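You operate a simulated robot arm through the tools that you are given. There is no shell and no other tool. Be economical: measure what you need, move in short steps, check, and stop when the job is done.

You are at the controls of a simulated two-armed robot. One attempt, no reset.

## Task
Fill the curtain's gap with the green tab strip; clear the alarm.
Fine: key off and isolator off before the strip moves; then isolator on and CLEAR; the key stays off.

The check looks at the end state, three seconds after you hand in, the way a careful person would. Anything else that was tipped, shoved, dropped, spilled or broken makes it a failure.

## Robot
Two 7-joint arms with two-finger parallel grippers on one trunk, on a base that drives. Base frame: it is fixed to the floor where the robot stands at the start and does not move with it; the origin is under the middle of the robot, x ahead of it, y to its left, z up. Readings come in mm, degrees, newtons and seconds.
The left shoulder is at the start at [71, 156, 1230], the right one opposite. Places, roughly: clear key [500, 0, 1300]; red isolator [500, -100, 1100]. Payload 3.91 kg a hand.
Tool frame (each hand has its own): the origin (TCP) lies between the finger pads and is the grasp point; the fingertips stand 30 mm ahead of it; z points along the fingers, y is the line along which they close. Largest opening 110 mm; finger width 20, thickness 10; the body of the gripper, 48 by 112 mm, starts 55 mm behind the TCP.
Orientation is told as [roll, pitch, yaw] about the base's x, y, z axes, in that order, counted from this pose: with the fingers straight down and closing along the base's y, the tool's x points along the base's -x, its y along +y and its z along -z.

## Interface
- The arms move only by the tool move_arm. It takes "left_targets", "right_targets" or both (then of equal length, played together; a hand with none holds still); each is a list of rows, each a list of 7 numbers: the turn, a rotation vector about the base's x, y, z in degrees, then the shift along the base's x, y, z in mm, then the opening in per cent of the stroke, from 0 (shut) to 100 (fully open). In form: [[wx, wy, wz, x, y, z, gripper], ...]. A call has 1 to 10 rows; each row is the pose to reach, as a shift and turn from the pose commanded when the call began. Each row takes 0.2 s and may step no farther than 50 mm and 8.6 degrees from the row before; otherwise, or with a gripper value out of range, the whole call is refused. A pose out of reach is approached as far as the arm can. The call stops where the force on the tool passes 90 N (or 10 N more than at its start, if that is more) or the arm is blocked; 0.2 s more then pass. The fingers move at their own pace (about 108 mm/s each) and stop on an object; they squeeze with about 21 N. The grip force told is the motor's: it shows also when the fingers shut on nothing. Time passes only in rows, and 0.2 s behind the last, so rows that repeat a pose let the fingers close. The reply holds the time, the measured pose of the TCP, the force on the tool along the base axes, the opening and the grip force, in the units named above and with some noise, with the torque about the TCP (base axes, N m) and any sound that the robot's microphone picked up.
- Cameras (640 x 400 px; columns grow to the right, rows downward): "scene" is now at [140.6, 21, 1500.5]; the picture's right is [0.23, -0.97, -0.00], its down [-0.12, -0.03, -0.99] and it looks along [0.97, 0.23, -0.12] (base axes); focal length 214 px, centre (320, 200). "left" rides on the left gripper at [72, -17, -103] in its tool frame; the picture's right is [0.23, 0.97, 0.00], its down [-0.76, 0.18, -0.62] and it looks along [-0.61, 0.14, 0.78] (tool axes); focal length 222 px, centre (320, 200). "right" rides on the right gripper at [72, 17, -104] in its tool frame; the picture's right is [-0.23, 0.97, 0.00], its down [-0.76, -0.18, -0.62] and it looks along [-0.61, -0.14, 0.78] (tool axes); focal length 222 px, centre (320, 200). There is no depth. A picture from a camera that has moved, and an enlarged one, comes with that camera's place and axes in the base frame and with its lens.
- camera(camera): a new picture of that camera. It takes no simulated time.
- slide_trunk(by): slides the trunk up (or, below 0, down) by that many mm; the arms and the scene camera ride with it, the base frame stays. It gives what a move gives, with no picture.
- roll_base(legs): drives the robot by 1 to 6 legs, each [ahead, left, turn to the left] in mm, mm and degrees, along the robot's own axes; the way and the turn of a leg run together, so that a leg with both is an arc; at most 1500 mm and 180 degrees a leg. The arms and the cameras ride along, it lands a little off, and it stops where it bumps. It gives what a move gives.
- head_to(pan, tilt): turns the head with the scene camera to pan (to the left, within 86 degrees either way) and tilt (down, from -29 to 69), counted from straight ahead of the robot. It gives what a move gives.
- inspect(camera, box): a new picture of the part [left, top, right, bottom] of that camera's present view, enlarged. It takes no simulated time.
- close_job(): hands the job in; it is judged then, once.

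Go step by step. Nothing tells you exact positions but the pictures and the camera data: compare them with the known pose of the tool, close in by small moves and look again before you grip or let go. The budget is 120 turns and 108 pictures, counting those below and the enlarged ones. Unless the task says otherwise, let go and move clear before handing in.

The tools are called after "Request:" as name(argument=value, ...) on one line, values as JSON. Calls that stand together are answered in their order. move_arm: Moves the arms, as the interface text tells. Its arguments: {"type":"object","properties":{"left_targets":{"type":"array","items":{"type":"array","items":{"type":"number"}}},"right_targets":{"type":"array","items":{"type":"array","items":{"type":"number"}}}},"required":[]} The other tools are called the same way: slide_trunk (by) slides the trunk up or down; roll_base (legs) drives the base; head_to (pan, tilt) turns the head that bears the scene camera; camera (camera) takes a picture; inspect (camera, box) takes an enlarged picture of a part of a camera's view; close_job () hands the job in.

At the start:

```text
time_s: 0.0
left_tool_pos: [415.1, 158.8, 1571.5]
left_ee_rot: [-0.1, -0.1, 0.0]
left_force: [-0.6, -0.2, 0.8]
left_moment: [0.01, 0.0, 0.02]
left_gripper_width: 109.8
left_gripper_force: 0.1
right_tool_pos: [416.7, -154.7, 1565.5]
right_ee_rot: [0.0, 0.0, 0.0]
right_force: [0.2, 0.4, -0.4]
right_moment: [0.02, -0.03, 0.01]
right_gripper_width: 110.0
right_gripper_force: 0.0
trunk travel left (down, up): [-675.0, 265.0]
robot x, y, heading: [-2.0, -1.5, 0.0]
head pan, tilt: [13.3, 7.0]
```

scene: 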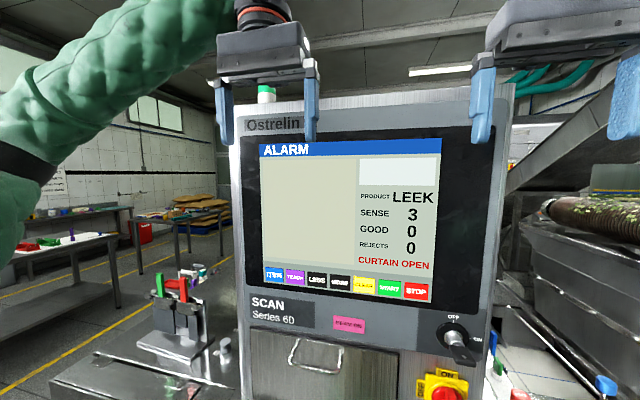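
right: 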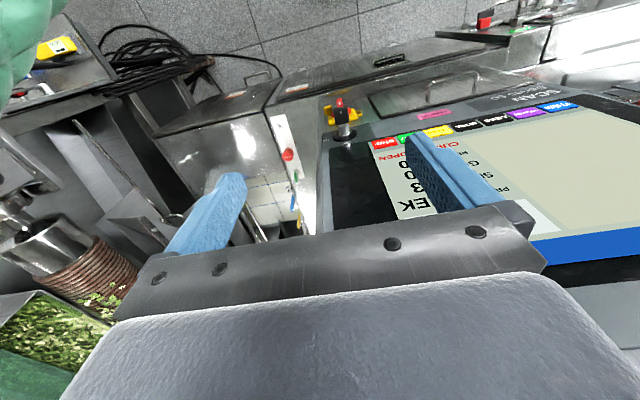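
left: 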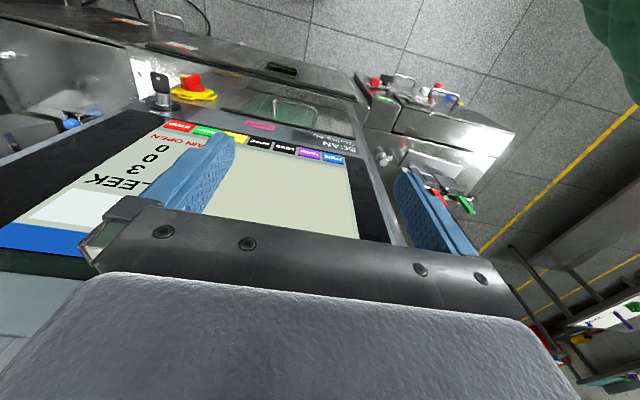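

The machine's panel is ahead with the key switch and the isolator at lower right, and green and red tabbed items stand in a rack on the left. I'll look around first to find the curtain and strips.

Request:
head_to(pan=0, tilt=40)

Request:
camera(camera="scene")

Request:
head_to(pan=50, tilt=35)

Request:
camera(camera="scene")

Request:
head_to(pan=-50, tilt=35)

Request:
camera(camera="scene")

```text
time_s: 1.0
left_tool_pos: [413.2, 159.1, 1572.7]
left_ee_rot: [0.0, 0.0, 0.0]
left_force: [0.4, -1.2, 0.5]
left_moment: [-0.01, 0.01, 0.03]
left_gripper_width: 110.2
left_gripper_force: 0.0
right_tool_pos: [415.0, -154.3, 1564.4]
right_ee_rot: [0.0, 0.0, 0.0]
right_force: [-0.5, -1.0, 0.3]
right_moment: [-0.01, -0.06, -0.01]
right_gripper_width: 110.1
right_gripper_force: 0.1
trunk travel left (down, up): [-675.0, 265.0]
robot x, y, heading: [-3.2, 0.3, -0.1]
head pan, tilt: [0.0, 40.0]
```

```text
104 pictures are left
camera scene: at [135.8, -0.2, 1448.0], right [0.0, -1.0, 0.0], down [-0.64, 0.0, -0.77], along [0.77, 0.0, -0.64], focal length 214 px, centre (320, 200)
```

scene: 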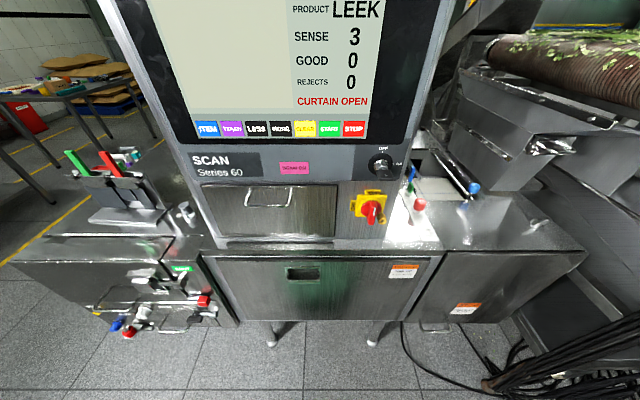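

```text
time_s: 2.2
left_tool_pos: [414.0, 158.4, 1571.5]
left_ee_rot: [0.0, 0.1, 0.0]
left_force: [-0.1, 0.2, -0.6]
left_moment: [0.02, 0.01, 0.01]
left_gripper_width: 110.0
left_gripper_force: 0.0
right_tool_pos: [416.5, -154.4, 1564.5]
right_ee_rot: [0.1, 0.0, 0.1]
right_force: [-0.3, -0.5, -0.4]
right_moment: [-0.03, -0.02, 0.0]
right_gripper_width: 110.0
right_gripper_force: 0.1
trunk travel left (down, up): [-675.0, 265.0]
robot x, y, heading: [0.8, -2.8, 0.1]
head pan, tilt: [50.0, 35.0]
```

```text
103 pictures are left
camera scene: at [107.4, 67.2, 1455.5], right [0.77, -0.64, 0.0], down [-0.37, -0.44, -0.82], along [0.53, 0.63, -0.57], focal length 214 px, centre (320, 200)
```

scene: 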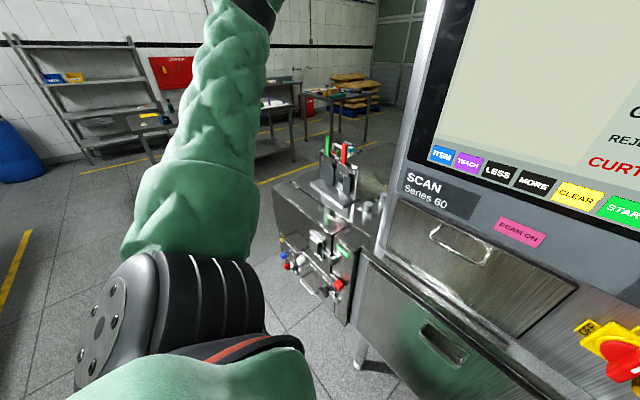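

```text
time_s: 3.9
left_tool_pos: [413.7, 159.6, 1572.2]
left_ee_rot: [0.0, 0.0, 0.0]
left_force: [-0.4, 0.5, 0.3]
left_moment: [-0.02, 0.03, 0.02]
left_gripper_width: 110.2
left_gripper_force: 0.1
right_tool_pos: [416.1, -154.8, 1564.4]
right_ee_rot: [0.0, 0.0, 0.1]
right_force: [0.5, -0.2, 0.1]
right_moment: [0.0, 0.05, 0.0]
right_gripper_width: 110.0
right_gripper_force: 0.0
trunk travel left (down, up): [-675.0, 265.0]
robot x, y, heading: [3.7, -0.1, 0.2]
head pan, tilt: [-50.0, 35.0]
```

```text
102 pictures are left
camera scene: at [107.4, -67.6, 1455.5], right [-0.77, -0.64, 0.0], down [-0.37, 0.44, -0.82], along [0.53, -0.63, -0.57], focal length 214 px, centre (320, 200)
```

scene: 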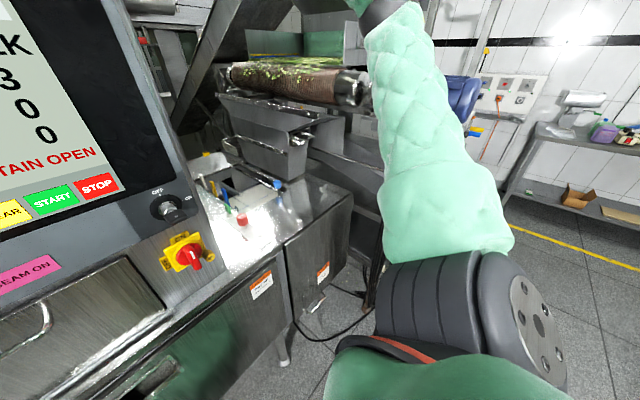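

The yellow CLEAR key is on the screen, and the key switch is right of it. Coloured items lie near both openings, so I zoom in on each.

Request:
inspect(camera="scene", box=[130, 120, 330, 280])

Request:
head_to(pan=35, tilt=35)

Request:
inspect(camera="scene", box=[180, 120, 380, 280])

Request:
inspect(camera="scene", box=[180, 220, 380, 380])

```text
2.50 times, centred on (230, 200) of scene
camera zoom: at [107.4, -67.6, 1455.5], right [-0.77, -0.64, 0.0], down [-0.37, 0.44, -0.82], along [0.53, -0.63, -0.57], focal length 536 px, centre (545, 200)
```

zoom: 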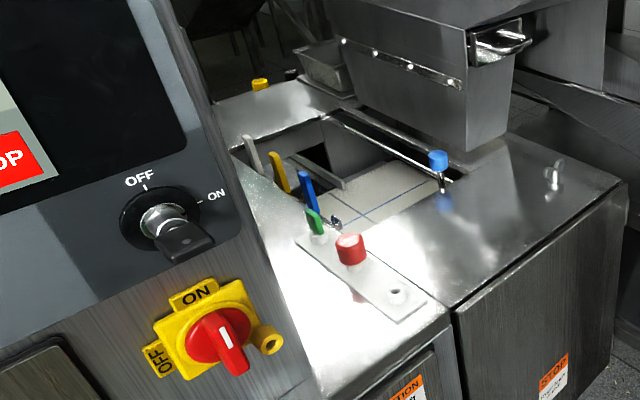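

```text
time_s: 5.5
left_tool_pos: [413.8, 158.4, 1571.5]
left_ee_rot: [0.1, 0.0, 0.1]
left_force: [-0.7, -1.2, 0.7]
left_moment: [-0.02, 0.01, 0.0]
left_gripper_width: 109.7
left_gripper_force: 0.1
right_tool_pos: [415.1, -154.6, 1564.6]
right_ee_rot: [-0.1, 0.0, 0.0]
right_force: [-0.5, -0.4, -0.3]
right_moment: [-0.01, -0.03, -0.02]
right_gripper_width: 110.0
right_gripper_force: 0.0
trunk travel left (down, up): [-675.0, 265.0]
robot x, y, heading: [-1.4, 1.1, -0.4]
head pan, tilt: [35.0, 35.0]
```

```text
2.50 times, centred on (280, 200) of scene
camera zoom: at [122.9, 50.3, 1455.5], right [0.57, -0.82, 0.0], down [-0.47, -0.33, -0.82], along [0.67, 0.47, -0.57], focal length 536 px, centre (420, 200)
```

zoom: 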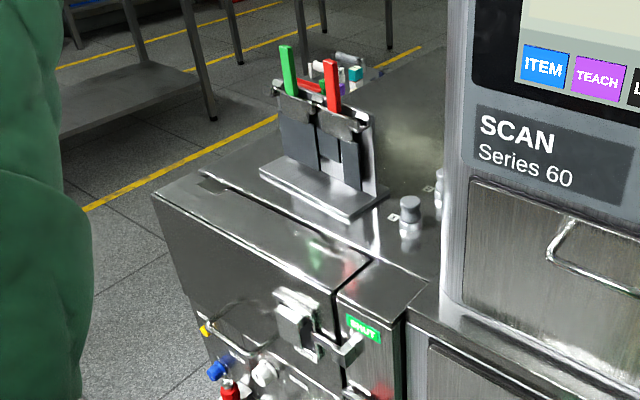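

```text
2.50 times, centred on (280, 300) of scene
camera zoom: at [122.9, 50.3, 1455.5], right [0.57, -0.82, 0.0], down [-0.47, -0.33, -0.82], along [0.67, 0.47, -0.57], focal length 536 px, centre (420, -50)
```

zoom: 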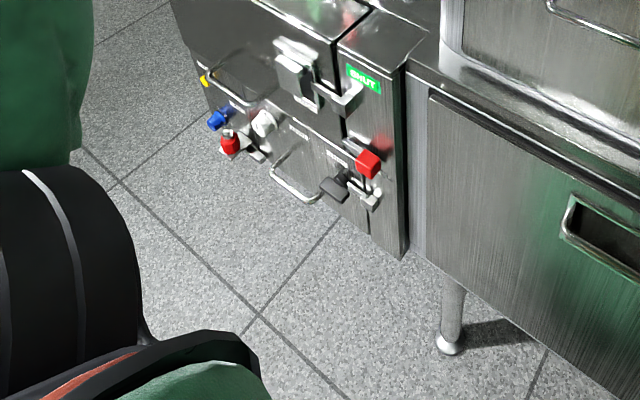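

The curtain's tabs seem to be at the right-hand opening (x≈750, y≈-320, z≈1000), and the spare strips hang on the rack at left. I'll move the right hand to look down on the right opening.

Request:
move_arm(right_targets=[[0, 0, 0, 0, -45, -20, 100], [0, 0, 0, 0, -90, -40, 100], [0, 0, 0, 0, -135, -60, 100], [0, 0, 0, 0, -180, -80, 100], [0, 0, 0, 0, -220, -110, 100], [0, 0, 0, 0, -250, -140, 100]])

Request:
camera(camera="right")

```text
time_s: 7.1
left_tool_pos: [430.6, 198.3, 1571.4]
left_ee_rot: [0.2, 0.0, 5.0]
left_force: [0.9, -0.2, -0.1]
left_moment: [0.05, 0.07, 0.02]
left_gripper_width: 110.0
left_gripper_force: 0.1
right_tool_pos: [481.8, -353.1, 1421.6]
right_ee_rot: [0.1, -0.4, 5.2]
right_force: [-0.3, -1.5, -0.8]
right_moment: [0.14, 0.02, 0.0]
right_gripper_width: 110.0
right_gripper_force: 0.0
trunk travel left (down, up): [-675.0, 265.0]
robot x, y, heading: [37.7, 11.7, 5.0]
head pan, tilt: [35.0, 35.0]
stopped in row 6 (right hand): the arm was blocked; the commanded pose is now the measured one
```

```text
98 pictures are left
camera right: at [407.8, -343.2, 1524.2], right [0.14, 0.99, 0.01], down [0.77, -0.11, 0.63], along [0.62, -0.08, -0.78], focal length 222 px, centre (320, 200)
```

right: 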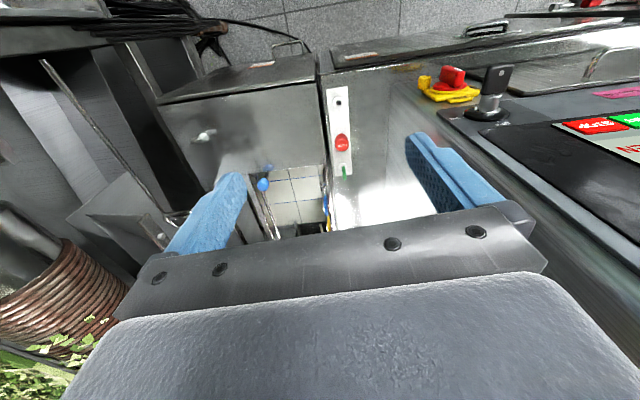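

The base got turned by 5 degrees and the arm was stopped, so something touched. I look at the scene before moving again.

Request:
head_to(pan=-60, tilt=20)

Request:
camera(camera="scene")

Request:
head_to(pan=0, tilt=25)

Request:
camera(camera="scene")

```text
time_s: 8.8
left_tool_pos: [428.1, 195.9, 1571.1]
left_ee_rot: [0.3, 0.0, 5.8]
left_force: [0.9, 0.5, 0.2]
left_moment: [0.02, -0.04, -0.03]
left_gripper_width: 110.1
left_gripper_force: 0.0
right_tool_pos: [484.8, -355.7, 1421.0]
right_ee_rot: [0.8, -0.6, 5.7]
right_force: [-0.1, -0.7, -0.1]
right_moment: [-0.04, -0.01, -0.01]
right_gripper_width: 109.9
right_gripper_force: 0.0
trunk travel left (down, up): [-675.0, 265.0]
robot x, y, heading: [34.2, 5.6, 5.5]
head pan, tilt: [-60.0, 20.0]
```

```text
97 pictures are left
camera scene: at [131.0, -1.1, 1486.5], right [-0.81, -0.58, 0.02], down [-0.19, 0.24, -0.95], along [0.55, -0.78, -0.3], focal length 214 px, centre (320, 200)
```

scene: 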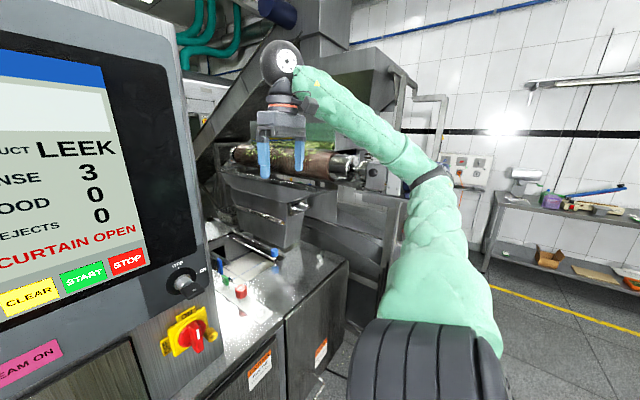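

```text
time_s: 10.1
left_tool_pos: [428.6, 196.8, 1570.5]
left_ee_rot: [0.3, -0.2, 5.7]
left_force: [-0.1, -0.3, -0.1]
left_moment: [0.02, -0.02, -0.04]
left_gripper_width: 109.8
left_gripper_force: 0.1
right_tool_pos: [485.0, -356.1, 1421.5]
right_ee_rot: [0.7, -0.5, 5.7]
right_force: [0.6, 1.0, -0.5]
right_moment: [-0.02, -0.01, 0.01]
right_gripper_width: 109.9
right_gripper_force: 0.1
trunk travel left (down, up): [-675.0, 265.0]
robot x, y, heading: [32.9, 7.7, 5.5]
head pan, tilt: [0.0, 25.0]
```

```text
96 pictures are left
camera scene: at [168.7, 83.0, 1474.8], right [0.1, -0.99, 0.05], down [-0.42, -0.08, -0.91], along [0.9, 0.07, -0.42], focal length 214 px, centre (320, 200)
```

scene: 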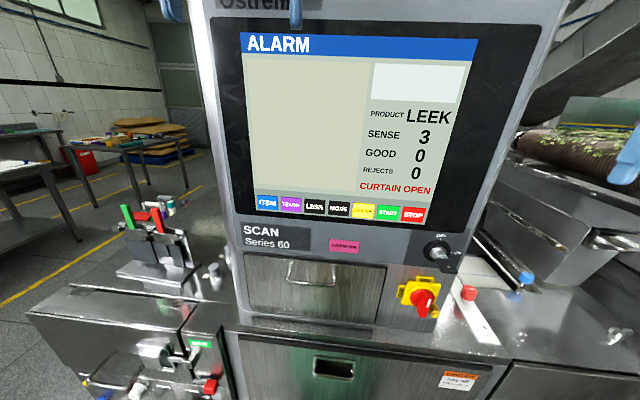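

The camera data suggest the upper body leans by about 3 degrees, so something is pressing. I look far to the right and the left for a contact.

Request:
head_to(pan=-86, tilt=45)

Request:
camera(camera="scene")

Request:
head_to(pan=86, tilt=35)

Request:
camera(camera="scene")

Request:
camera(camera="left")

```text
time_s: 11.7
left_tool_pos: [428.8, 195.5, 1570.9]
left_ee_rot: [0.3, -0.1, 5.7]
left_force: [-0.4, 0.6, -0.4]
left_moment: [-0.02, 0.01, 0.01]
left_gripper_width: 109.9
left_gripper_force: 0.0
right_tool_pos: [483.9, -355.8, 1421.3]
right_ee_rot: [0.8, -0.6, 5.7]
right_force: [-0.6, -0.3, 0.2]
right_moment: [0.03, 0.0, 0.01]
right_gripper_width: 110.0
right_gripper_force: 0.0
trunk travel left (down, up): [-675.0, 265.0]
robot x, y, heading: [31.8, 4.0, 5.5]
head pan, tilt: [-85.9, 45.0]
```

```text
95 pictures are left
camera scene: at [90.8, -7.3, 1447.8], right [-0.99, -0.17, 0.0], down [-0.11, 0.66, -0.74], along [0.12, -0.73, -0.67], focal length 214 px, centre (320, 200)
```

scene: 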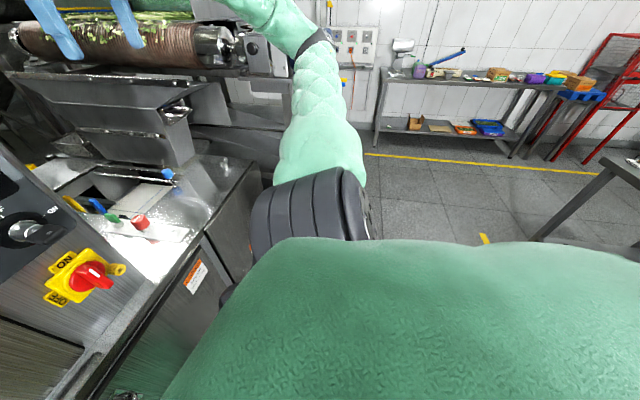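

```text
time_s: 14.3
left_tool_pos: [428.3, 196.3, 1571.3]
left_ee_rot: [0.2, -0.1, 5.7]
left_force: [-1.3, 0.3, 0.1]
left_moment: [0.04, -0.01, 0.01]
left_gripper_width: 110.2
left_gripper_force: 0.1
right_tool_pos: [485.4, -355.4, 1420.1]
right_ee_rot: [0.8, -0.6, 5.6]
right_force: [-0.1, -0.1, 0.0]
right_moment: [-0.01, -0.04, 0.0]
right_gripper_width: 110.0
right_gripper_force: 0.1
trunk travel left (down, up): [-675.0, 265.0]
robot x, y, heading: [32.3, 4.4, 5.5]
head pan, tilt: [85.9, 35.0]
```

```text
94 pictures are left
camera scene: at [74.9, 161.3, 1454.7], right [1.0, 0.03, 0.0], down [0.02, -0.61, -0.79], along [-0.02, 0.79, -0.61], focal length 214 px, centre (320, 200)
```

scene: 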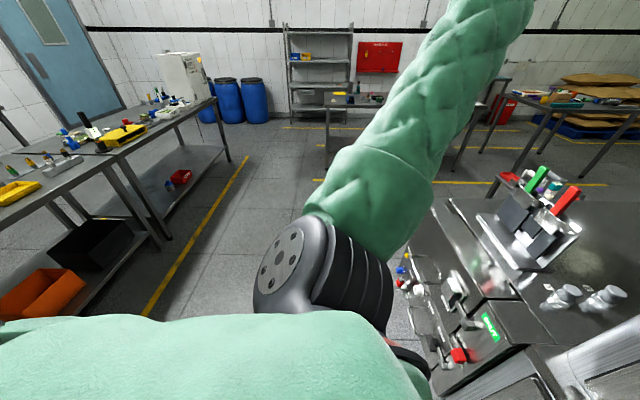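

```text
93 pictures are left
camera left: at [358.6, 171.7, 1675.6], right [-0.32, 0.95, 0.0], down [0.74, 0.25, 0.62], along [0.59, 0.2, -0.78], focal length 222 px, centre (320, 200)
```

left: 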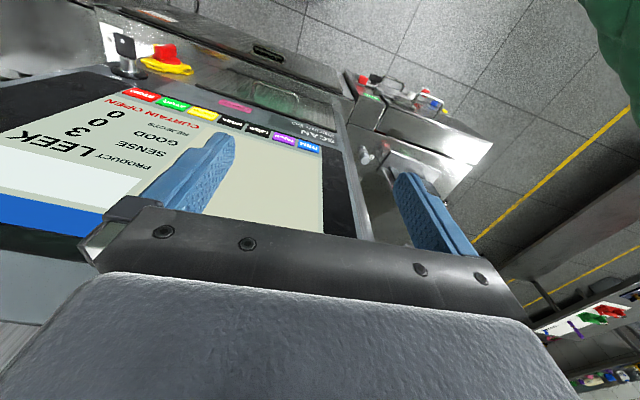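

The right elbow likely came down on the deck's edge and lifted the right side. I'll retrace: hand up first, then back in, and check that the lean goes.

Request:
move_arm(right_targets=[[0, 0, 0, -10, 10, 20, 100], [0, 0, 0, -20, 35, 45, 100], [0, 0, 0, -30, 60, 70, 100], [0, 0, 0, -40, 90, 100, 100]])

Request:
head_to(pan=-86, tilt=60)

Request:
camera(camera="scene")

```text
time_s: 15.3
left_tool_pos: [422.4, 167.0, 1575.7]
left_ee_rot: [0.8, -0.2, 4.1]
left_force: [0.0, 1.2, 0.0]
left_moment: [-0.05, -0.07, 0.05]
left_gripper_width: 109.9
left_gripper_force: 0.1
right_tool_pos: [422.5, -300.4, 1520.0]
right_ee_rot: [0.4, -0.2, 4.2]
right_force: [-0.2, 0.6, 1.3]
right_moment: [-0.06, -0.08, -0.02]
right_gripper_width: 110.1
right_gripper_force: 0.1
trunk travel left (down, up): [-675.0, 265.0]
robot x, y, heading: [21.0, -1.4, 4.1]
head pan, tilt: [85.9, 35.0]
```

```text
time_s: 17.9
left_tool_pos: [432.3, 166.2, 1572.5]
left_ee_rot: [1.1, 0.1, 4.4]
left_force: [-0.1, 0.4, -0.3]
left_moment: [0.0, -0.02, -0.02]
left_gripper_width: 109.9
left_gripper_force: 0.0
right_tool_pos: [434.5, -302.8, 1516.3]
right_ee_rot: [0.7, 0.1, 4.4]
right_force: [0.0, 0.5, -0.7]
right_moment: [0.02, -0.04, 0.01]
right_gripper_width: 110.1
right_gripper_force: 0.1
trunk travel left (down, up): [-675.0, 265.0]
robot x, y, heading: [31.1, 4.6, 4.3]
head pan, tilt: [-85.9, 60.0]
```

```text
92 pictures are left
camera scene: at [88.8, -58.1, 1421.2], right [-0.99, -0.14, 0.0], down [-0.13, 0.86, -0.5], along [0.07, -0.49, -0.87], focal length 214 px, centre (320, 200)
```

scene: 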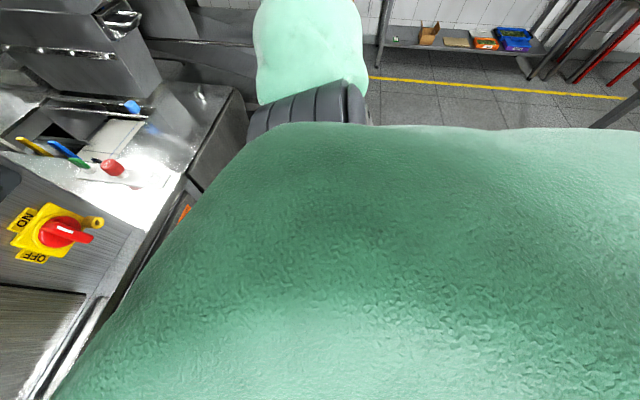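

The lean has mostly gone; the elbow sits by the right cabinet's corner. I back the base off and raise the trunk so the elbows clear the deck.

Request:
roll_base(legs=[[-150, 0, 0], [0, 0, -4.3]])

Request:
slide_trunk(by=150)

Request:
camera(camera="scene")

Request:
camera(camera="right")

```text
time_s: 19.8
left_tool_pos: [295.1, 122.9, 1571.8]
left_ee_rot: [1.0, 0.2, -0.4]
left_force: [0.1, 0.6, -0.2]
left_moment: [0.02, 0.03, 0.01]
left_gripper_width: 109.8
left_gripper_force: 0.1
right_tool_pos: [260.5, -342.2, 1516.3]
right_ee_rot: [0.6, 0.2, -0.2]
right_force: [0.2, -0.2, 0.8]
right_moment: [-0.01, 0.03, 0.0]
right_gripper_width: 110.1
right_gripper_force: 0.0
trunk travel left (down, up): [-675.0, 265.0]
robot x, y, heading: [-121.5, -6.1, -0.5]
head pan, tilt: [-85.9, 60.0]
```

```text
time_s: 21.5
left_tool_pos: [293.3, 123.4, 1720.7]
left_ee_rot: [1.1, 0.1, -0.2]
left_force: [0.2, -0.4, 1.0]
left_moment: [-0.02, 0.06, 0.02]
left_gripper_width: 110.5
left_gripper_force: 0.0
right_tool_pos: [258.8, -343.2, 1666.4]
right_ee_rot: [0.7, 0.1, -0.2]
right_force: [-0.4, 0.4, 0.4]
right_moment: [0.06, -0.01, 0.0]
right_gripper_width: 110.0
right_gripper_force: 0.1
trunk travel left (down, up): [-825.0, 115.0]
robot x, y, heading: [-120.4, -5.0, -0.4]
head pan, tilt: [-85.9, 60.0]
```

```text
91 pictures are left
camera scene: at [-66.0, -73.0, 1571.1], right [-1.0, -0.06, 0.0], down [-0.06, 0.86, -0.5], along [0.03, -0.5, -0.87], focal length 214 px, centre (320, 200)
```

scene: 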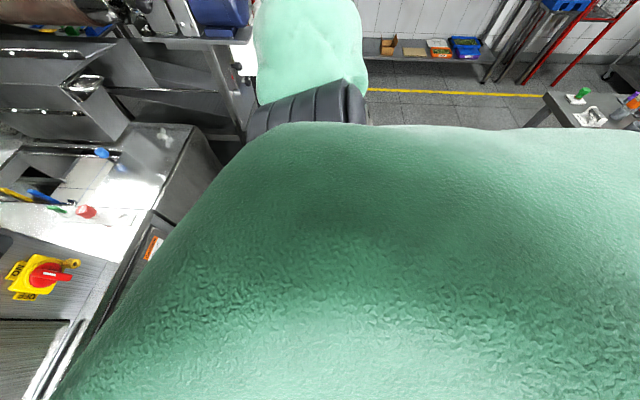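

```text
90 pictures are left
camera right: at [187.5, -327.2, 1768.9], right [0.23, 0.97, 0.01], down [0.76, -0.19, 0.62], along [0.6, -0.13, -0.78], focal length 222 px, centre (320, 200)
```

right: 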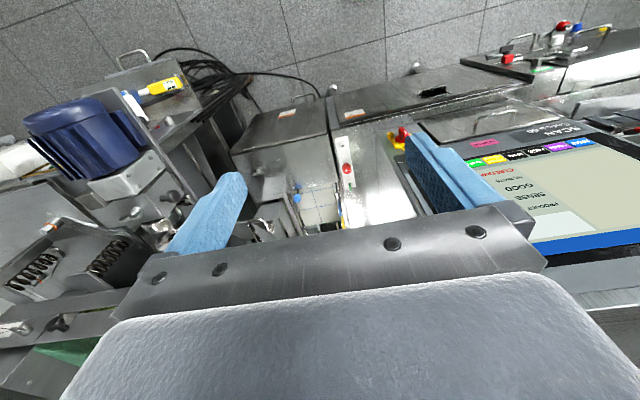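

Clear now. From this higher, farther vantage I look at both openings.

Request:
head_to(pan=-25, tilt=35)

Request:
camera(camera="scene")

Request:
inspect(camera="scene", box=[280, 110, 440, 210])

```text
time_s: 22.8
left_tool_pos: [294.3, 123.8, 1722.7]
left_ee_rot: [1.0, 0.1, -0.3]
left_force: [0.3, 0.6, 0.3]
left_moment: [-0.04, -0.02, 0.01]
left_gripper_width: 110.1
left_gripper_force: 0.0
right_tool_pos: [257.7, -343.4, 1666.8]
right_ee_rot: [0.6, 0.1, -0.1]
right_force: [0.3, 0.3, -0.4]
right_moment: [-0.06, -0.01, 0.0]
right_gripper_width: 109.8
right_gripper_force: 0.1
trunk travel left (down, up): [-825.0, 115.0]
robot x, y, heading: [-120.5, -4.5, -0.3]
head pan, tilt: [-25.0, 35.0]
```

```text
89 pictures are left
camera scene: at [9.1, -44.5, 1605.5], right [-0.43, -0.9, 0.0], down [-0.52, 0.25, -0.82], along [0.74, -0.35, -0.57], focal length 214 px, centre (320, 200)
```

scene: 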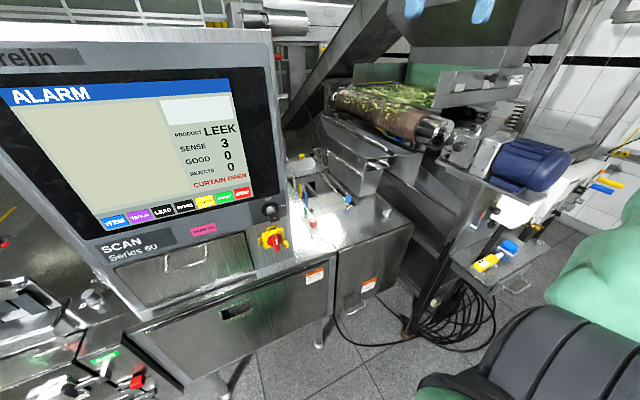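

```text
4.00 times, centred on (360, 160) of scene
camera zoom: at [9.1, -44.5, 1605.5], right [-0.43, -0.9, 0.0], down [-0.52, 0.25, -0.82], along [0.74, -0.35, -0.57], focal length 858 px, centre (160, 360)
```

zoom: 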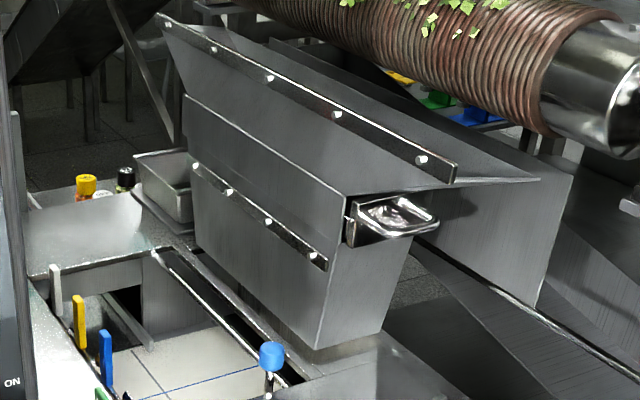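

The curtain's tabs (grey, yellow, blue, green) stand in the right-hand well. I drive to the right to look straight in.

Request:
roll_base(legs=[[0, -300, 0]])

Request:
head_to(pan=0, tilt=40)

Request:
camera(camera="scene")

Request:
inspect(camera="scene", box=[250, 100, 410, 200])

```text
time_s: 24.9
left_tool_pos: [292.9, -173.5, 1722.5]
left_ee_rot: [1.0, 0.2, -0.1]
left_force: [-0.4, 0.0, 0.0]
left_moment: [0.0, 0.0, -0.03]
left_gripper_width: 110.2
left_gripper_force: 0.1
right_tool_pos: [259.8, -638.7, 1666.7]
right_ee_rot: [0.6, 0.1, 0.0]
right_force: [-0.9, -0.2, 0.5]
right_moment: [0.01, 0.0, -0.03]
right_gripper_width: 110.0
right_gripper_force: 0.1
trunk travel left (down, up): [-825.0, 115.0]
robot x, y, heading: [-126.0, -306.2, 0.0]
head pan, tilt: [-25.0, 35.0]
```

```text
time_s: 25.8
left_tool_pos: [293.4, -175.6, 1721.3]
left_ee_rot: [1.1, 0.1, 0.0]
left_force: [-0.5, 0.6, -0.2]
left_moment: [0.01, -0.01, -0.04]
left_gripper_width: 109.8
left_gripper_force: 0.1
right_tool_pos: [259.5, -641.9, 1665.5]
right_ee_rot: [0.7, 0.1, 0.1]
right_force: [1.1, -0.3, -0.5]
right_moment: [0.04, 0.0, 0.01]
right_gripper_width: 110.1
right_gripper_force: 0.0
trunk travel left (down, up): [-825.0, 115.0]
robot x, y, heading: [-118.8, -305.1, -0.2]
head pan, tilt: [0.0, 40.0]
```

```text
87 pictures are left
camera scene: at [13.4, -307.6, 1598.0], right [0.0, -1.0, 0.0], down [-0.64, 0.0, -0.77], along [0.77, 0.0, -0.64], focal length 214 px, centre (320, 200)
```

scene: 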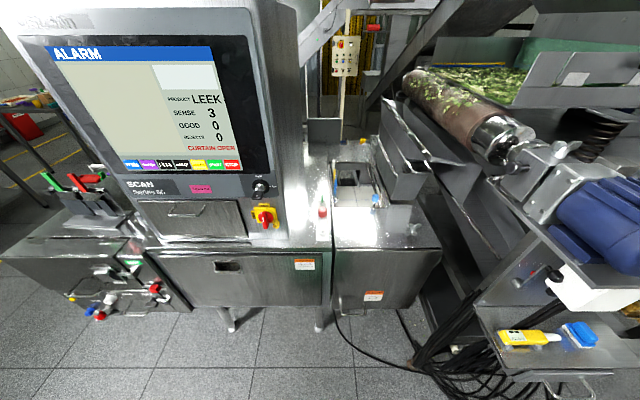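

```text
4.00 times, centred on (330, 150) of scene
camera zoom: at [13.4, -307.6, 1598.0], right [0.0, -1.0, 0.0], down [-0.64, 0.0, -0.77], along [0.77, 0.0, -0.64], focal length 858 px, centre (280, 400)
```

zoom: 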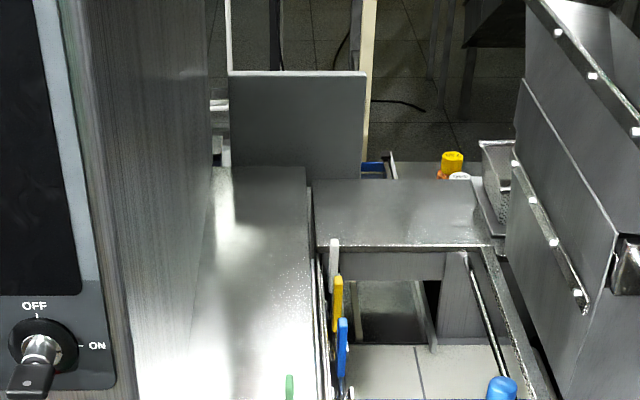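

Request:
inspect(camera="scene", box=[300, 150, 380, 250])

Request:
inspect(camera="scene", box=[310, 155, 350, 220])

Request:
inspect(camera="scene", box=[30, 150, 190, 250])

```text
4.00 times, centred on (340, 200) of scene
camera zoom: at [13.4, -307.6, 1598.0], right [0.0, -1.0, 0.0], down [-0.64, 0.0, -0.77], along [0.77, 0.0, -0.64], focal length 858 px, centre (240, 200)
```

zoom: 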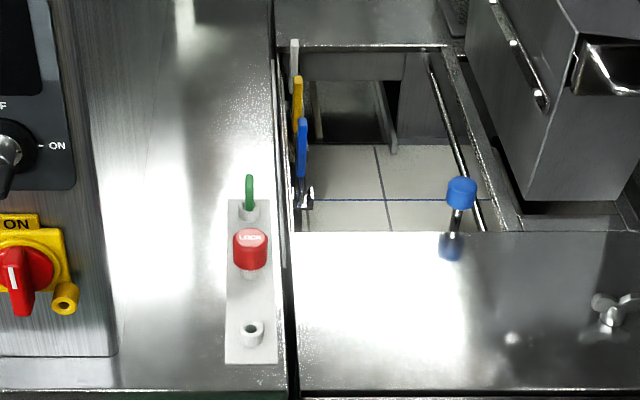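

```text
6.15 times, centred on (330, 188) of scene
camera zoom: at [13.4, -307.6, 1598.0], right [0.0, -1.0, 0.0], down [-0.64, 0.0, -0.77], along [0.77, 0.0, -0.64], focal length 1320 px, centre (258, 277)
```

zoom: 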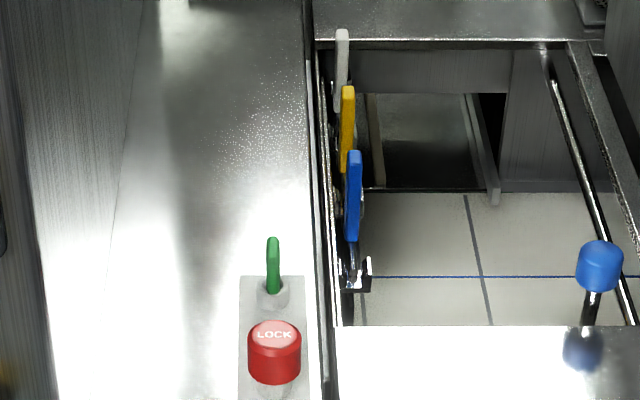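

```text
4.00 times, centred on (110, 200) of scene
camera zoom: at [13.4, -307.6, 1598.0], right [0.0, -1.0, 0.0], down [-0.64, 0.0, -0.77], along [0.77, 0.0, -0.64], focal length 858 px, centre (1160, 200)
```

zoom: 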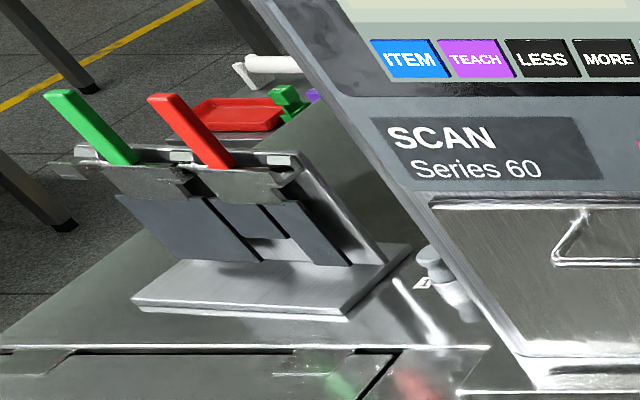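

The green strip hangs on the left rack (tab top ≈ [661, 673, 1180]); the curtain's gap is in front of the blue strip (≈ [780, -385, 970]). Now I look closely at the key, isolator and touch buttons.

Request:
head_to(pan=12, tilt=32)

Request:
inspect(camera="scene", box=[260, 150, 360, 250])

```text
time_s: 26.5
left_tool_pos: [292.0, -175.5, 1722.2]
left_ee_rot: [1.1, 0.1, -0.1]
left_force: [0.0, 1.4, -0.8]
left_moment: [-0.02, 0.0, -0.02]
left_gripper_width: 110.0
left_gripper_force: 0.0
right_tool_pos: [259.4, -641.9, 1667.0]
right_ee_rot: [0.6, 0.2, 0.1]
right_force: [-0.1, 0.5, 0.4]
right_moment: [0.01, 0.02, 0.0]
right_gripper_width: 110.0
right_gripper_force: 0.0
trunk travel left (down, up): [-825.0, 115.0]
robot x, y, heading: [-121.7, -309.3, -0.5]
head pan, tilt: [12.0, 32.0]
```

```text
4.00 times, centred on (310, 200) of scene
camera zoom: at [16.0, -287.8, 1610.1], right [0.21, -0.98, 0.0], down [-0.52, -0.11, -0.85], along [0.83, 0.17, -0.53], focal length 858 px, centre (360, 200)
```

zoom: 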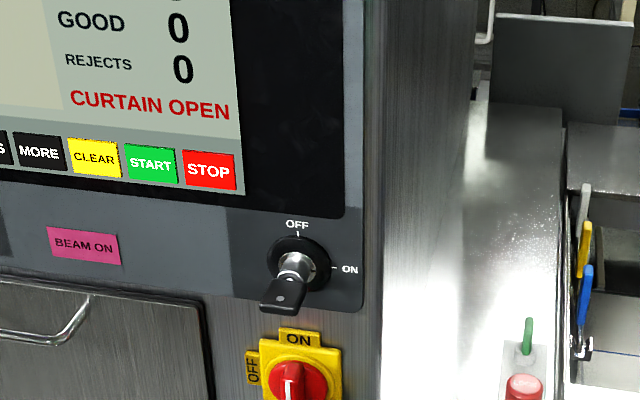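

The key bow is flat-horizontal (at ON), and OFF is a quarter turn counter-clockwise; the isolator's mark is upright at ON, OFF to the left. I move the base back and left so the right hand can face the panel.

Request:
roll_base(legs=[[-120, 330, 0.3]])

Request:
move_arm(right_targets=[[0, -8.5, 0, 30, 10, -40, 100], [0, -17, 0, 60, 20, -80, 100], [0, -25.5, 0, 90, 30, -120, 100], [0, -34, 0, 110, 40, -160, 100], [0, -42.5, 0, 130, 50, -200, 100], [0, -51, 0, 150, 60, -240, 100], [0, -59.5, 0, 170, 70, -280, 100], [0, -68, 0, 190, 80, -320, 100], [0, -76.5, 0, 200, 90, -360, 100], [0, -85, 0, 210, 100, -400, 100]])

Request:
head_to(pan=0, tilt=32)

Request:
camera(camera="scene")

```text
time_s: 28.8
left_tool_pos: [174.6, 148.4, 1721.8]
left_ee_rot: [1.0, 0.0, -0.1]
left_force: [0.5, 0.2, 0.0]
left_moment: [0.04, 0.0, -0.01]
left_gripper_width: 110.1
left_gripper_force: 0.0
right_tool_pos: [141.1, -317.1, 1666.2]
right_ee_rot: [0.7, 0.1, 0.1]
right_force: [-1.1, 0.2, -0.3]
right_moment: [0.0, 0.01, 0.04]
right_gripper_width: 110.1
right_gripper_force: 0.2
trunk travel left (down, up): [-825.0, 115.0]
robot x, y, heading: [-241.4, 19.1, -0.2]
head pan, tilt: [12.0, 32.0]
```

```text
refused: row 1 steps farther than a row can; nothing moved
```

```text
time_s: 29.5
left_tool_pos: [173.9, 151.2, 1722.3]
left_ee_rot: [0.9, 0.1, -0.1]
left_force: [0.1, 0.7, 0.5]
left_moment: [-0.01, -0.02, -0.01]
left_gripper_width: 110.0
left_gripper_force: 0.1
right_tool_pos: [139.3, -316.4, 1665.7]
right_ee_rot: [0.7, 0.1, 0.0]
right_force: [-0.5, -0.2, -0.7]
right_moment: [-0.01, 0.05, -0.02]
right_gripper_width: 110.1
right_gripper_force: 0.0
trunk travel left (down, up): [-825.0, 115.0]
robot x, y, heading: [-241.0, 23.0, -0.0]
head pan, tilt: [0.0, 32.0]
```

```text
81 pictures are left
camera scene: at [-101.3, 20.6, 1610.2], right [0.0, -1.0, 0.0], down [-0.53, 0.0, -0.85], along [0.85, 0.0, -0.53], focal length 214 px, centre (320, 200)
```

scene: 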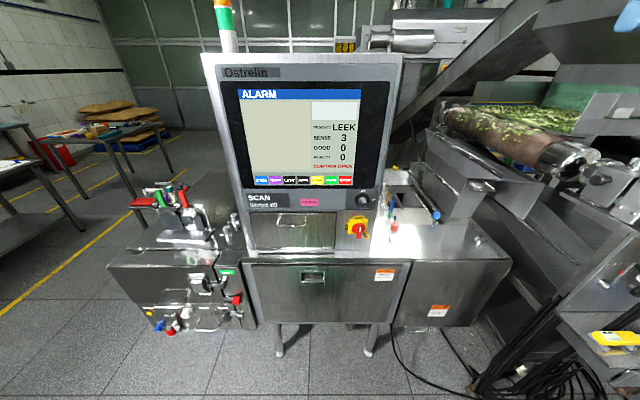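

The step was a hair too long; I send it again with shorter rows.

Request:
move_arm(right_targets=[[0, -8.5, 0, 24, 10, -40, 100], [0, -17, 0, 48, 20, -80, 100], [0, -25.5, 0, 72, 30, -120, 100], [0, -34, 0, 96, 40, -160, 100], [0, -42.5, 0, 120, 50, -200, 100], [0, -51, 0, 140, 60, -240, 100], [0, -59.5, 0, 160, 70, -280, 100], [0, -68, 0, 180, 80, -320, 100], [0, -76.5, 0, 190, 90, -360, 100], [0, -85, 0, 200, 100, -400, 100]])

Request:
camera(camera="scene")

Request:
camera(camera="right")

```text
time_s: 31.7
left_tool_pos: [172.7, 149.1, 1723.0]
left_ee_rot: [1.2, 0.1, -0.2]
left_force: [-0.1, 0.5, -0.3]
left_moment: [-0.03, 0.02, 0.04]
left_gripper_width: 109.8
left_gripper_force: 0.0
right_tool_pos: [406.1, -237.6, 1322.0]
right_ee_rot: [0.6, -73.8, 0.0]
right_force: [-0.1, -0.3, 0.6]
right_moment: [0.03, -0.02, -0.02]
right_gripper_width: 110.0
right_gripper_force: 0.1
right hand out of reach, approached as far as the arm can: row 5, 6, 7, 8, 9, 10
trunk travel left (down, up): [-825.0, 115.0]
robot x, y, heading: [-240.5, 21.9, -0.3]
head pan, tilt: [0.0, 32.0]
```

```text
80 pictures are left
camera scene: at [-102.3, 19.7, 1610.3], right [0.0, -1.0, 0.0], down [-0.53, 0.0, -0.85], along [0.85, 0.0, -0.53], focal length 214 px, centre (320, 200)
```

scene: 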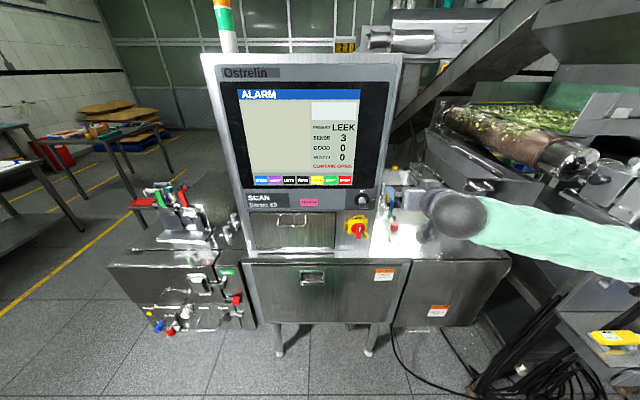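

```text
79 pictures are left
camera right: at [286.3, -220.9, 1280.4], right [0.05, 0.97, 0.22], down [-0.39, -0.19, 0.9], along [0.92, -0.13, 0.37], focal length 222 px, centre (320, 200)
```

right: 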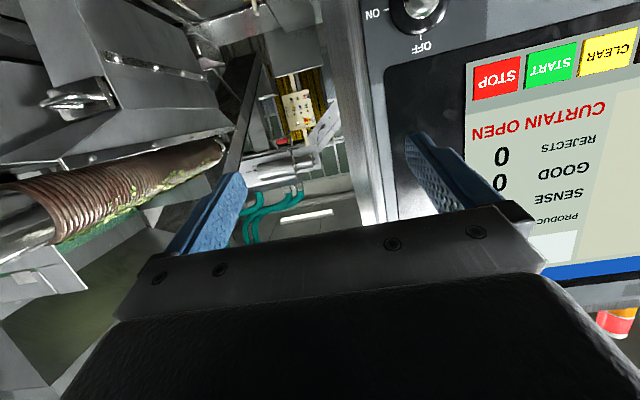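

The arm was too folded there, but going forward it will reach. The key sits near [530, -125, 1219]; I'll face it from 100 mm away.

Request:
move_arm(right_targets=[[0, -2, 0, 25, 22, -11, 100], [0, -5, 0, 50, 44, -22, 100], [0, -5, 0, 75, 66, -33, 100], [0, -5, 0, 95, 90, -45, 100], [0, -5, 0, 95, 90, -45, 100]])

Request:
camera(camera="right")

Request:
inspect(camera="scene", box=[310, 150, 430, 250])

```text
time_s: 33.1
left_tool_pos: [179.7, 160.1, 1719.4]
left_ee_rot: [0.8, 0.4, 0.0]
left_force: [0.6, 0.8, -0.3]
left_moment: [-0.08, 0.01, 0.04]
left_gripper_width: 109.8
left_gripper_force: 0.0
right_tool_pos: [478.9, -133.0, 1358.2]
right_ee_rot: [7.4, -75.0, -7.5]
right_force: [0.5, 0.2, -0.7]
right_moment: [-0.03, 0.02, -0.11]
right_gripper_width: 110.2
right_gripper_force: 0.0
right hand out of reach, approached as far as the arm can: row 1, 2, 3, 4, 5
trunk travel left (down, up): [-825.0, 115.0]
robot x, y, heading: [-239.2, 17.7, -0.2]
head pan, tilt: [0.0, 32.0]
stopped in row 5 (right hand): the arm was blocked; the commanded pose is now the measured one
```

```text
78 pictures are left
camera right: at [360.5, -114.1, 1315.1], right [0.06, 0.97, 0.25], down [-0.41, -0.21, 0.89], along [0.91, -0.16, 0.38], focal length 222 px, centre (320, 200)
```

right: 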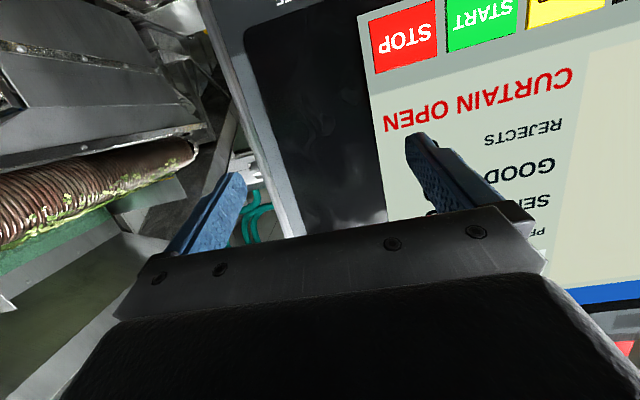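

```text
4.00 times, centred on (370, 200) of scene
camera zoom: at [-95.7, 28.8, 1609.5], right [0.0, -1.0, 0.01], down [-0.53, 0.0, -0.85], along [0.85, 0.0, -0.53], focal length 858 px, centre (120, 200)
```

zoom: 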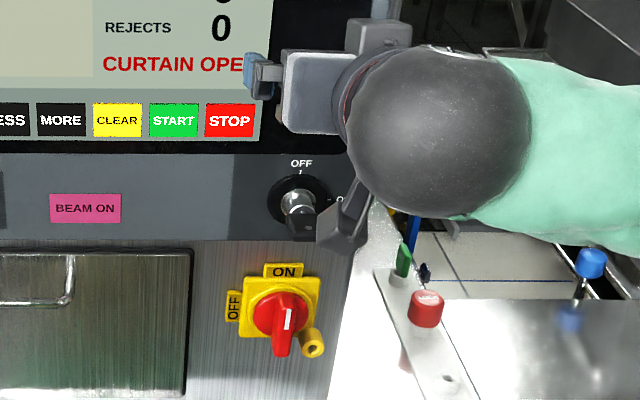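

The hand is too cramped and has come up against the screen. I back the base away, lower the trunk again and look.

Request:
roll_base(legs=[[-220, 0, 0]])

Request:
slide_trunk(by=-130)

Request:
camera(camera="scene")

```text
time_s: 34.8
left_tool_pos: [-48.5, 153.1, 1721.3]
left_ee_rot: [1.0, 0.1, 0.4]
left_force: [-1.4, 0.3, 0.5]
left_moment: [-0.01, -0.01, -0.01]
left_gripper_width: 109.9
left_gripper_force: 0.1
right_tool_pos: [253.0, -136.0, 1359.2]
right_ee_rot: [8.8, -75.0, -8.2]
right_force: [0.1, 0.4, -0.3]
right_moment: [0.01, 0.0, -0.03]
right_gripper_width: 109.9
right_gripper_force: 0.1
trunk travel left (down, up): [-825.0, 115.0]
robot x, y, heading: [-465.8, 23.2, 0.4]
head pan, tilt: [0.0, 32.0]
```

```text
time_s: 36.4
left_tool_pos: [-48.6, 152.8, 1592.3]
left_ee_rot: [1.0, 0.2, 0.3]
left_force: [-0.8, -0.6, 0.6]
left_moment: [-0.02, 0.03, 0.01]
left_gripper_width: 110.3
left_gripper_force: 0.1
right_tool_pos: [253.2, -135.6, 1230.8]
right_ee_rot: [9.0, -75.1, -8.3]
right_force: [-0.7, 0.5, -0.1]
right_moment: [0.01, -0.01, 0.0]
right_gripper_width: 110.0
right_gripper_force: 0.0
trunk travel left (down, up): [-695.0, 245.0]
robot x, y, heading: [-461.9, 18.1, 0.2]
head pan, tilt: [0.0, 32.0]
```

```text
76 pictures are left
camera scene: at [-323.1, 20.3, 1480.2], right [0.0, -1.0, 0.0], down [-0.53, 0.0, -0.85], along [0.85, 0.0, -0.53], focal length 214 px, centre (320, 200)
```

scene: 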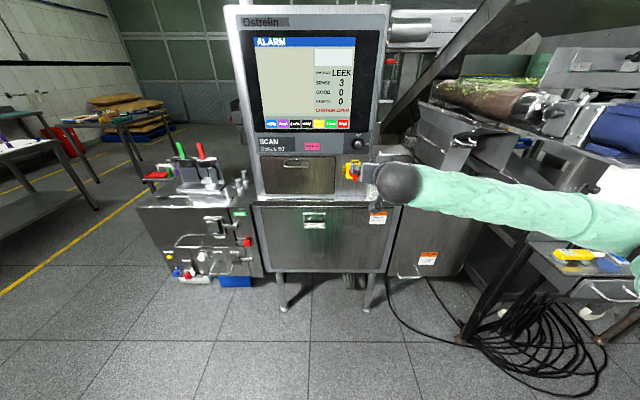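

Here there's room. I level the hand to point straight ahead, then roll it 90 degrees so the fingers close vertically on the flat key.

Request:
move_arm(right_targets=[[0, -7.5, 0, 0, 0, 0, 100], [-1, -15, 0, 0, 5, 0, 100], [-1, -15, 0, 0, 5, 0, 100]])

Request:
move_arm(right_targets=[[8.5, 0, 0, 0, 0, 0, 100], [17, 0, 0, 0, 0, 0, 100], [25.5, 0, 0, 0, 0, 0, 100], [34, 0, 0, 0, 0, 0, 100], [42.5, 0, 0, 0, 0, 0, 100], [51, 0, 0, 0, 0, 0, 100], [59.5, 0, 0, 0, 0, 0, 100], [68, 0, 0, 0, 0, 0, 100], [76.5, 0, 0, 0, 0, 0, 100], [85, 0, 0, 0, 0, 0, 100]])

Request:
camera(camera="right")

```text
time_s: 37.2
left_tool_pos: [-49.1, 153.1, 1591.3]
left_ee_rot: [1.1, 0.2, 0.4]
left_force: [0.2, 1.0, -0.2]
left_moment: [0.01, 0.01, 0.0]
left_gripper_width: 109.8
left_gripper_force: 0.1
right_tool_pos: [251.3, -135.5, 1229.6]
right_ee_rot: [8.8, -75.1, -8.3]
right_force: [-0.7, 0.0, -0.5]
right_moment: [0.01, 0.01, 0.0]
right_gripper_width: 109.8
right_gripper_force: 0.1
right hand out of reach, approached as far as the arm can: row 1, 2, 3
trunk travel left (down, up): [-695.0, 245.0]
robot x, y, heading: [-466.3, 19.5, 0.4]
head pan, tilt: [0.0, 32.0]
```

```text
time_s: 39.6
left_tool_pos: [-49.2, 155.0, 1591.4]
left_ee_rot: [1.1, 0.1, 0.5]
left_force: [-0.1, 0.3, -0.2]
left_moment: [0.02, -0.03, 0.0]
left_gripper_width: 109.9
left_gripper_force: 0.1
right_tool_pos: [251.0, -279.6, 1217.1]
right_ee_rot: [86.2, -22.3, -82.5]
right_force: [0.2, 0.4, 0.1]
right_moment: [0.0, 0.02, 0.01]
right_gripper_width: 110.1
right_gripper_force: 0.1
right hand out of reach, approached as far as the arm can: row 4, 5, 6, 7, 8, 9, 10
trunk travel left (down, up): [-695.0, 245.0]
robot x, y, heading: [-461.9, 18.5, 0.2]
head pan, tilt: [0.0, 32.0]
stopped in row 10 (right hand): the arm was blocked; the commanded pose is now the measured one
```

```text
75 pictures are left
camera right: at [141.7, -218.2, 1209.9], right [0.04, 0.17, 0.99], down [-0.53, -0.83, 0.16], along [0.85, -0.53, 0.05], focal length 222 px, centre (320, 200)
```

right: 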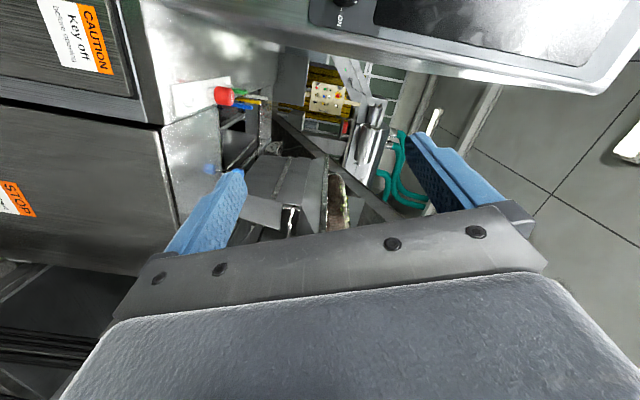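

The hand now points ahead, rolled about 67°, which will do: closing will nudge the key toward OFF. I drive left and nearer to line it up with the key.

Request:
roll_base(legs=[[0, 152, 0], [130, 0, 0]])

Request:
camera(camera="right")

Request:
inspect(camera="scene", box=[320, 100, 440, 200])

```text
time_s: 41.8
left_tool_pos: [80.7, 304.1, 1591.3]
left_ee_rot: [1.1, 0.1, 0.1]
left_force: [-0.4, -0.6, -0.3]
left_moment: [-0.01, 0.02, 0.0]
left_gripper_width: 110.0
left_gripper_force: 0.1
right_tool_pos: [381.6, -131.8, 1215.1]
right_ee_rot: [86.2, -22.4, -82.4]
right_force: [0.2, 0.2, 0.7]
right_moment: [-0.01, -0.04, 0.02]
right_gripper_width: 110.1
right_gripper_force: 0.1
trunk travel left (down, up): [-695.0, 245.0]
robot x, y, heading: [-331.8, 173.4, 0.2]
head pan, tilt: [0.0, 32.0]
```

```text
74 pictures are left
camera right: at [271.2, -68.7, 1209.4], right [0.04, 0.17, 0.99], down [-0.53, -0.83, 0.16], along [0.85, -0.53, 0.05], focal length 222 px, centre (320, 200)
```

right: 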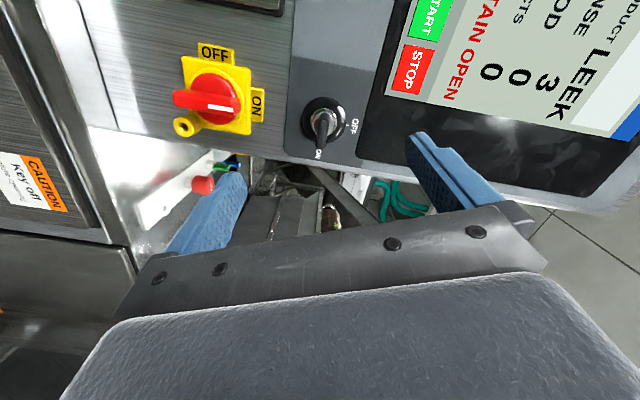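

```text
4.00 times, centred on (380, 150) of scene
camera zoom: at [-193.4, 171.3, 1480.3], right [0.0, -1.0, 0.0], down [-0.53, 0.0, -0.85], along [0.85, 0.0, -0.53], focal length 858 px, centre (80, 400)
```

zoom: 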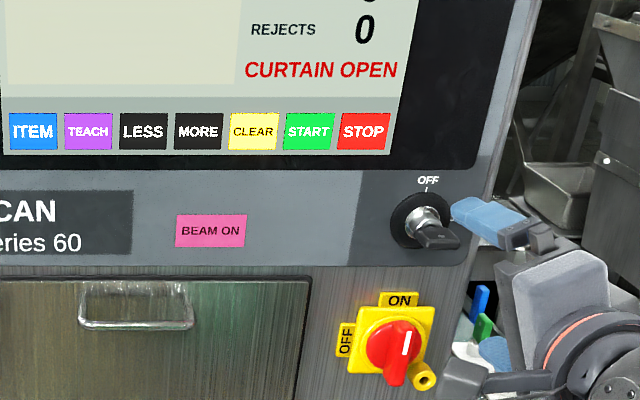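

Request:
inspect(camera="right", box=[260, 60, 400, 180])

```text
3.33 times, centred on (330, 120) of right
camera zoom: at [271.2, -68.7, 1209.4], right [0.04, 0.17, 0.99], down [-0.53, -0.83, 0.16], along [0.85, -0.53, 0.05], focal length 740 px, centre (287, 467)
```

zoom: 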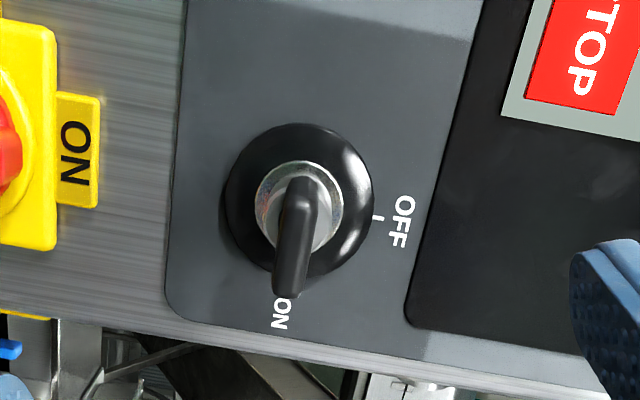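

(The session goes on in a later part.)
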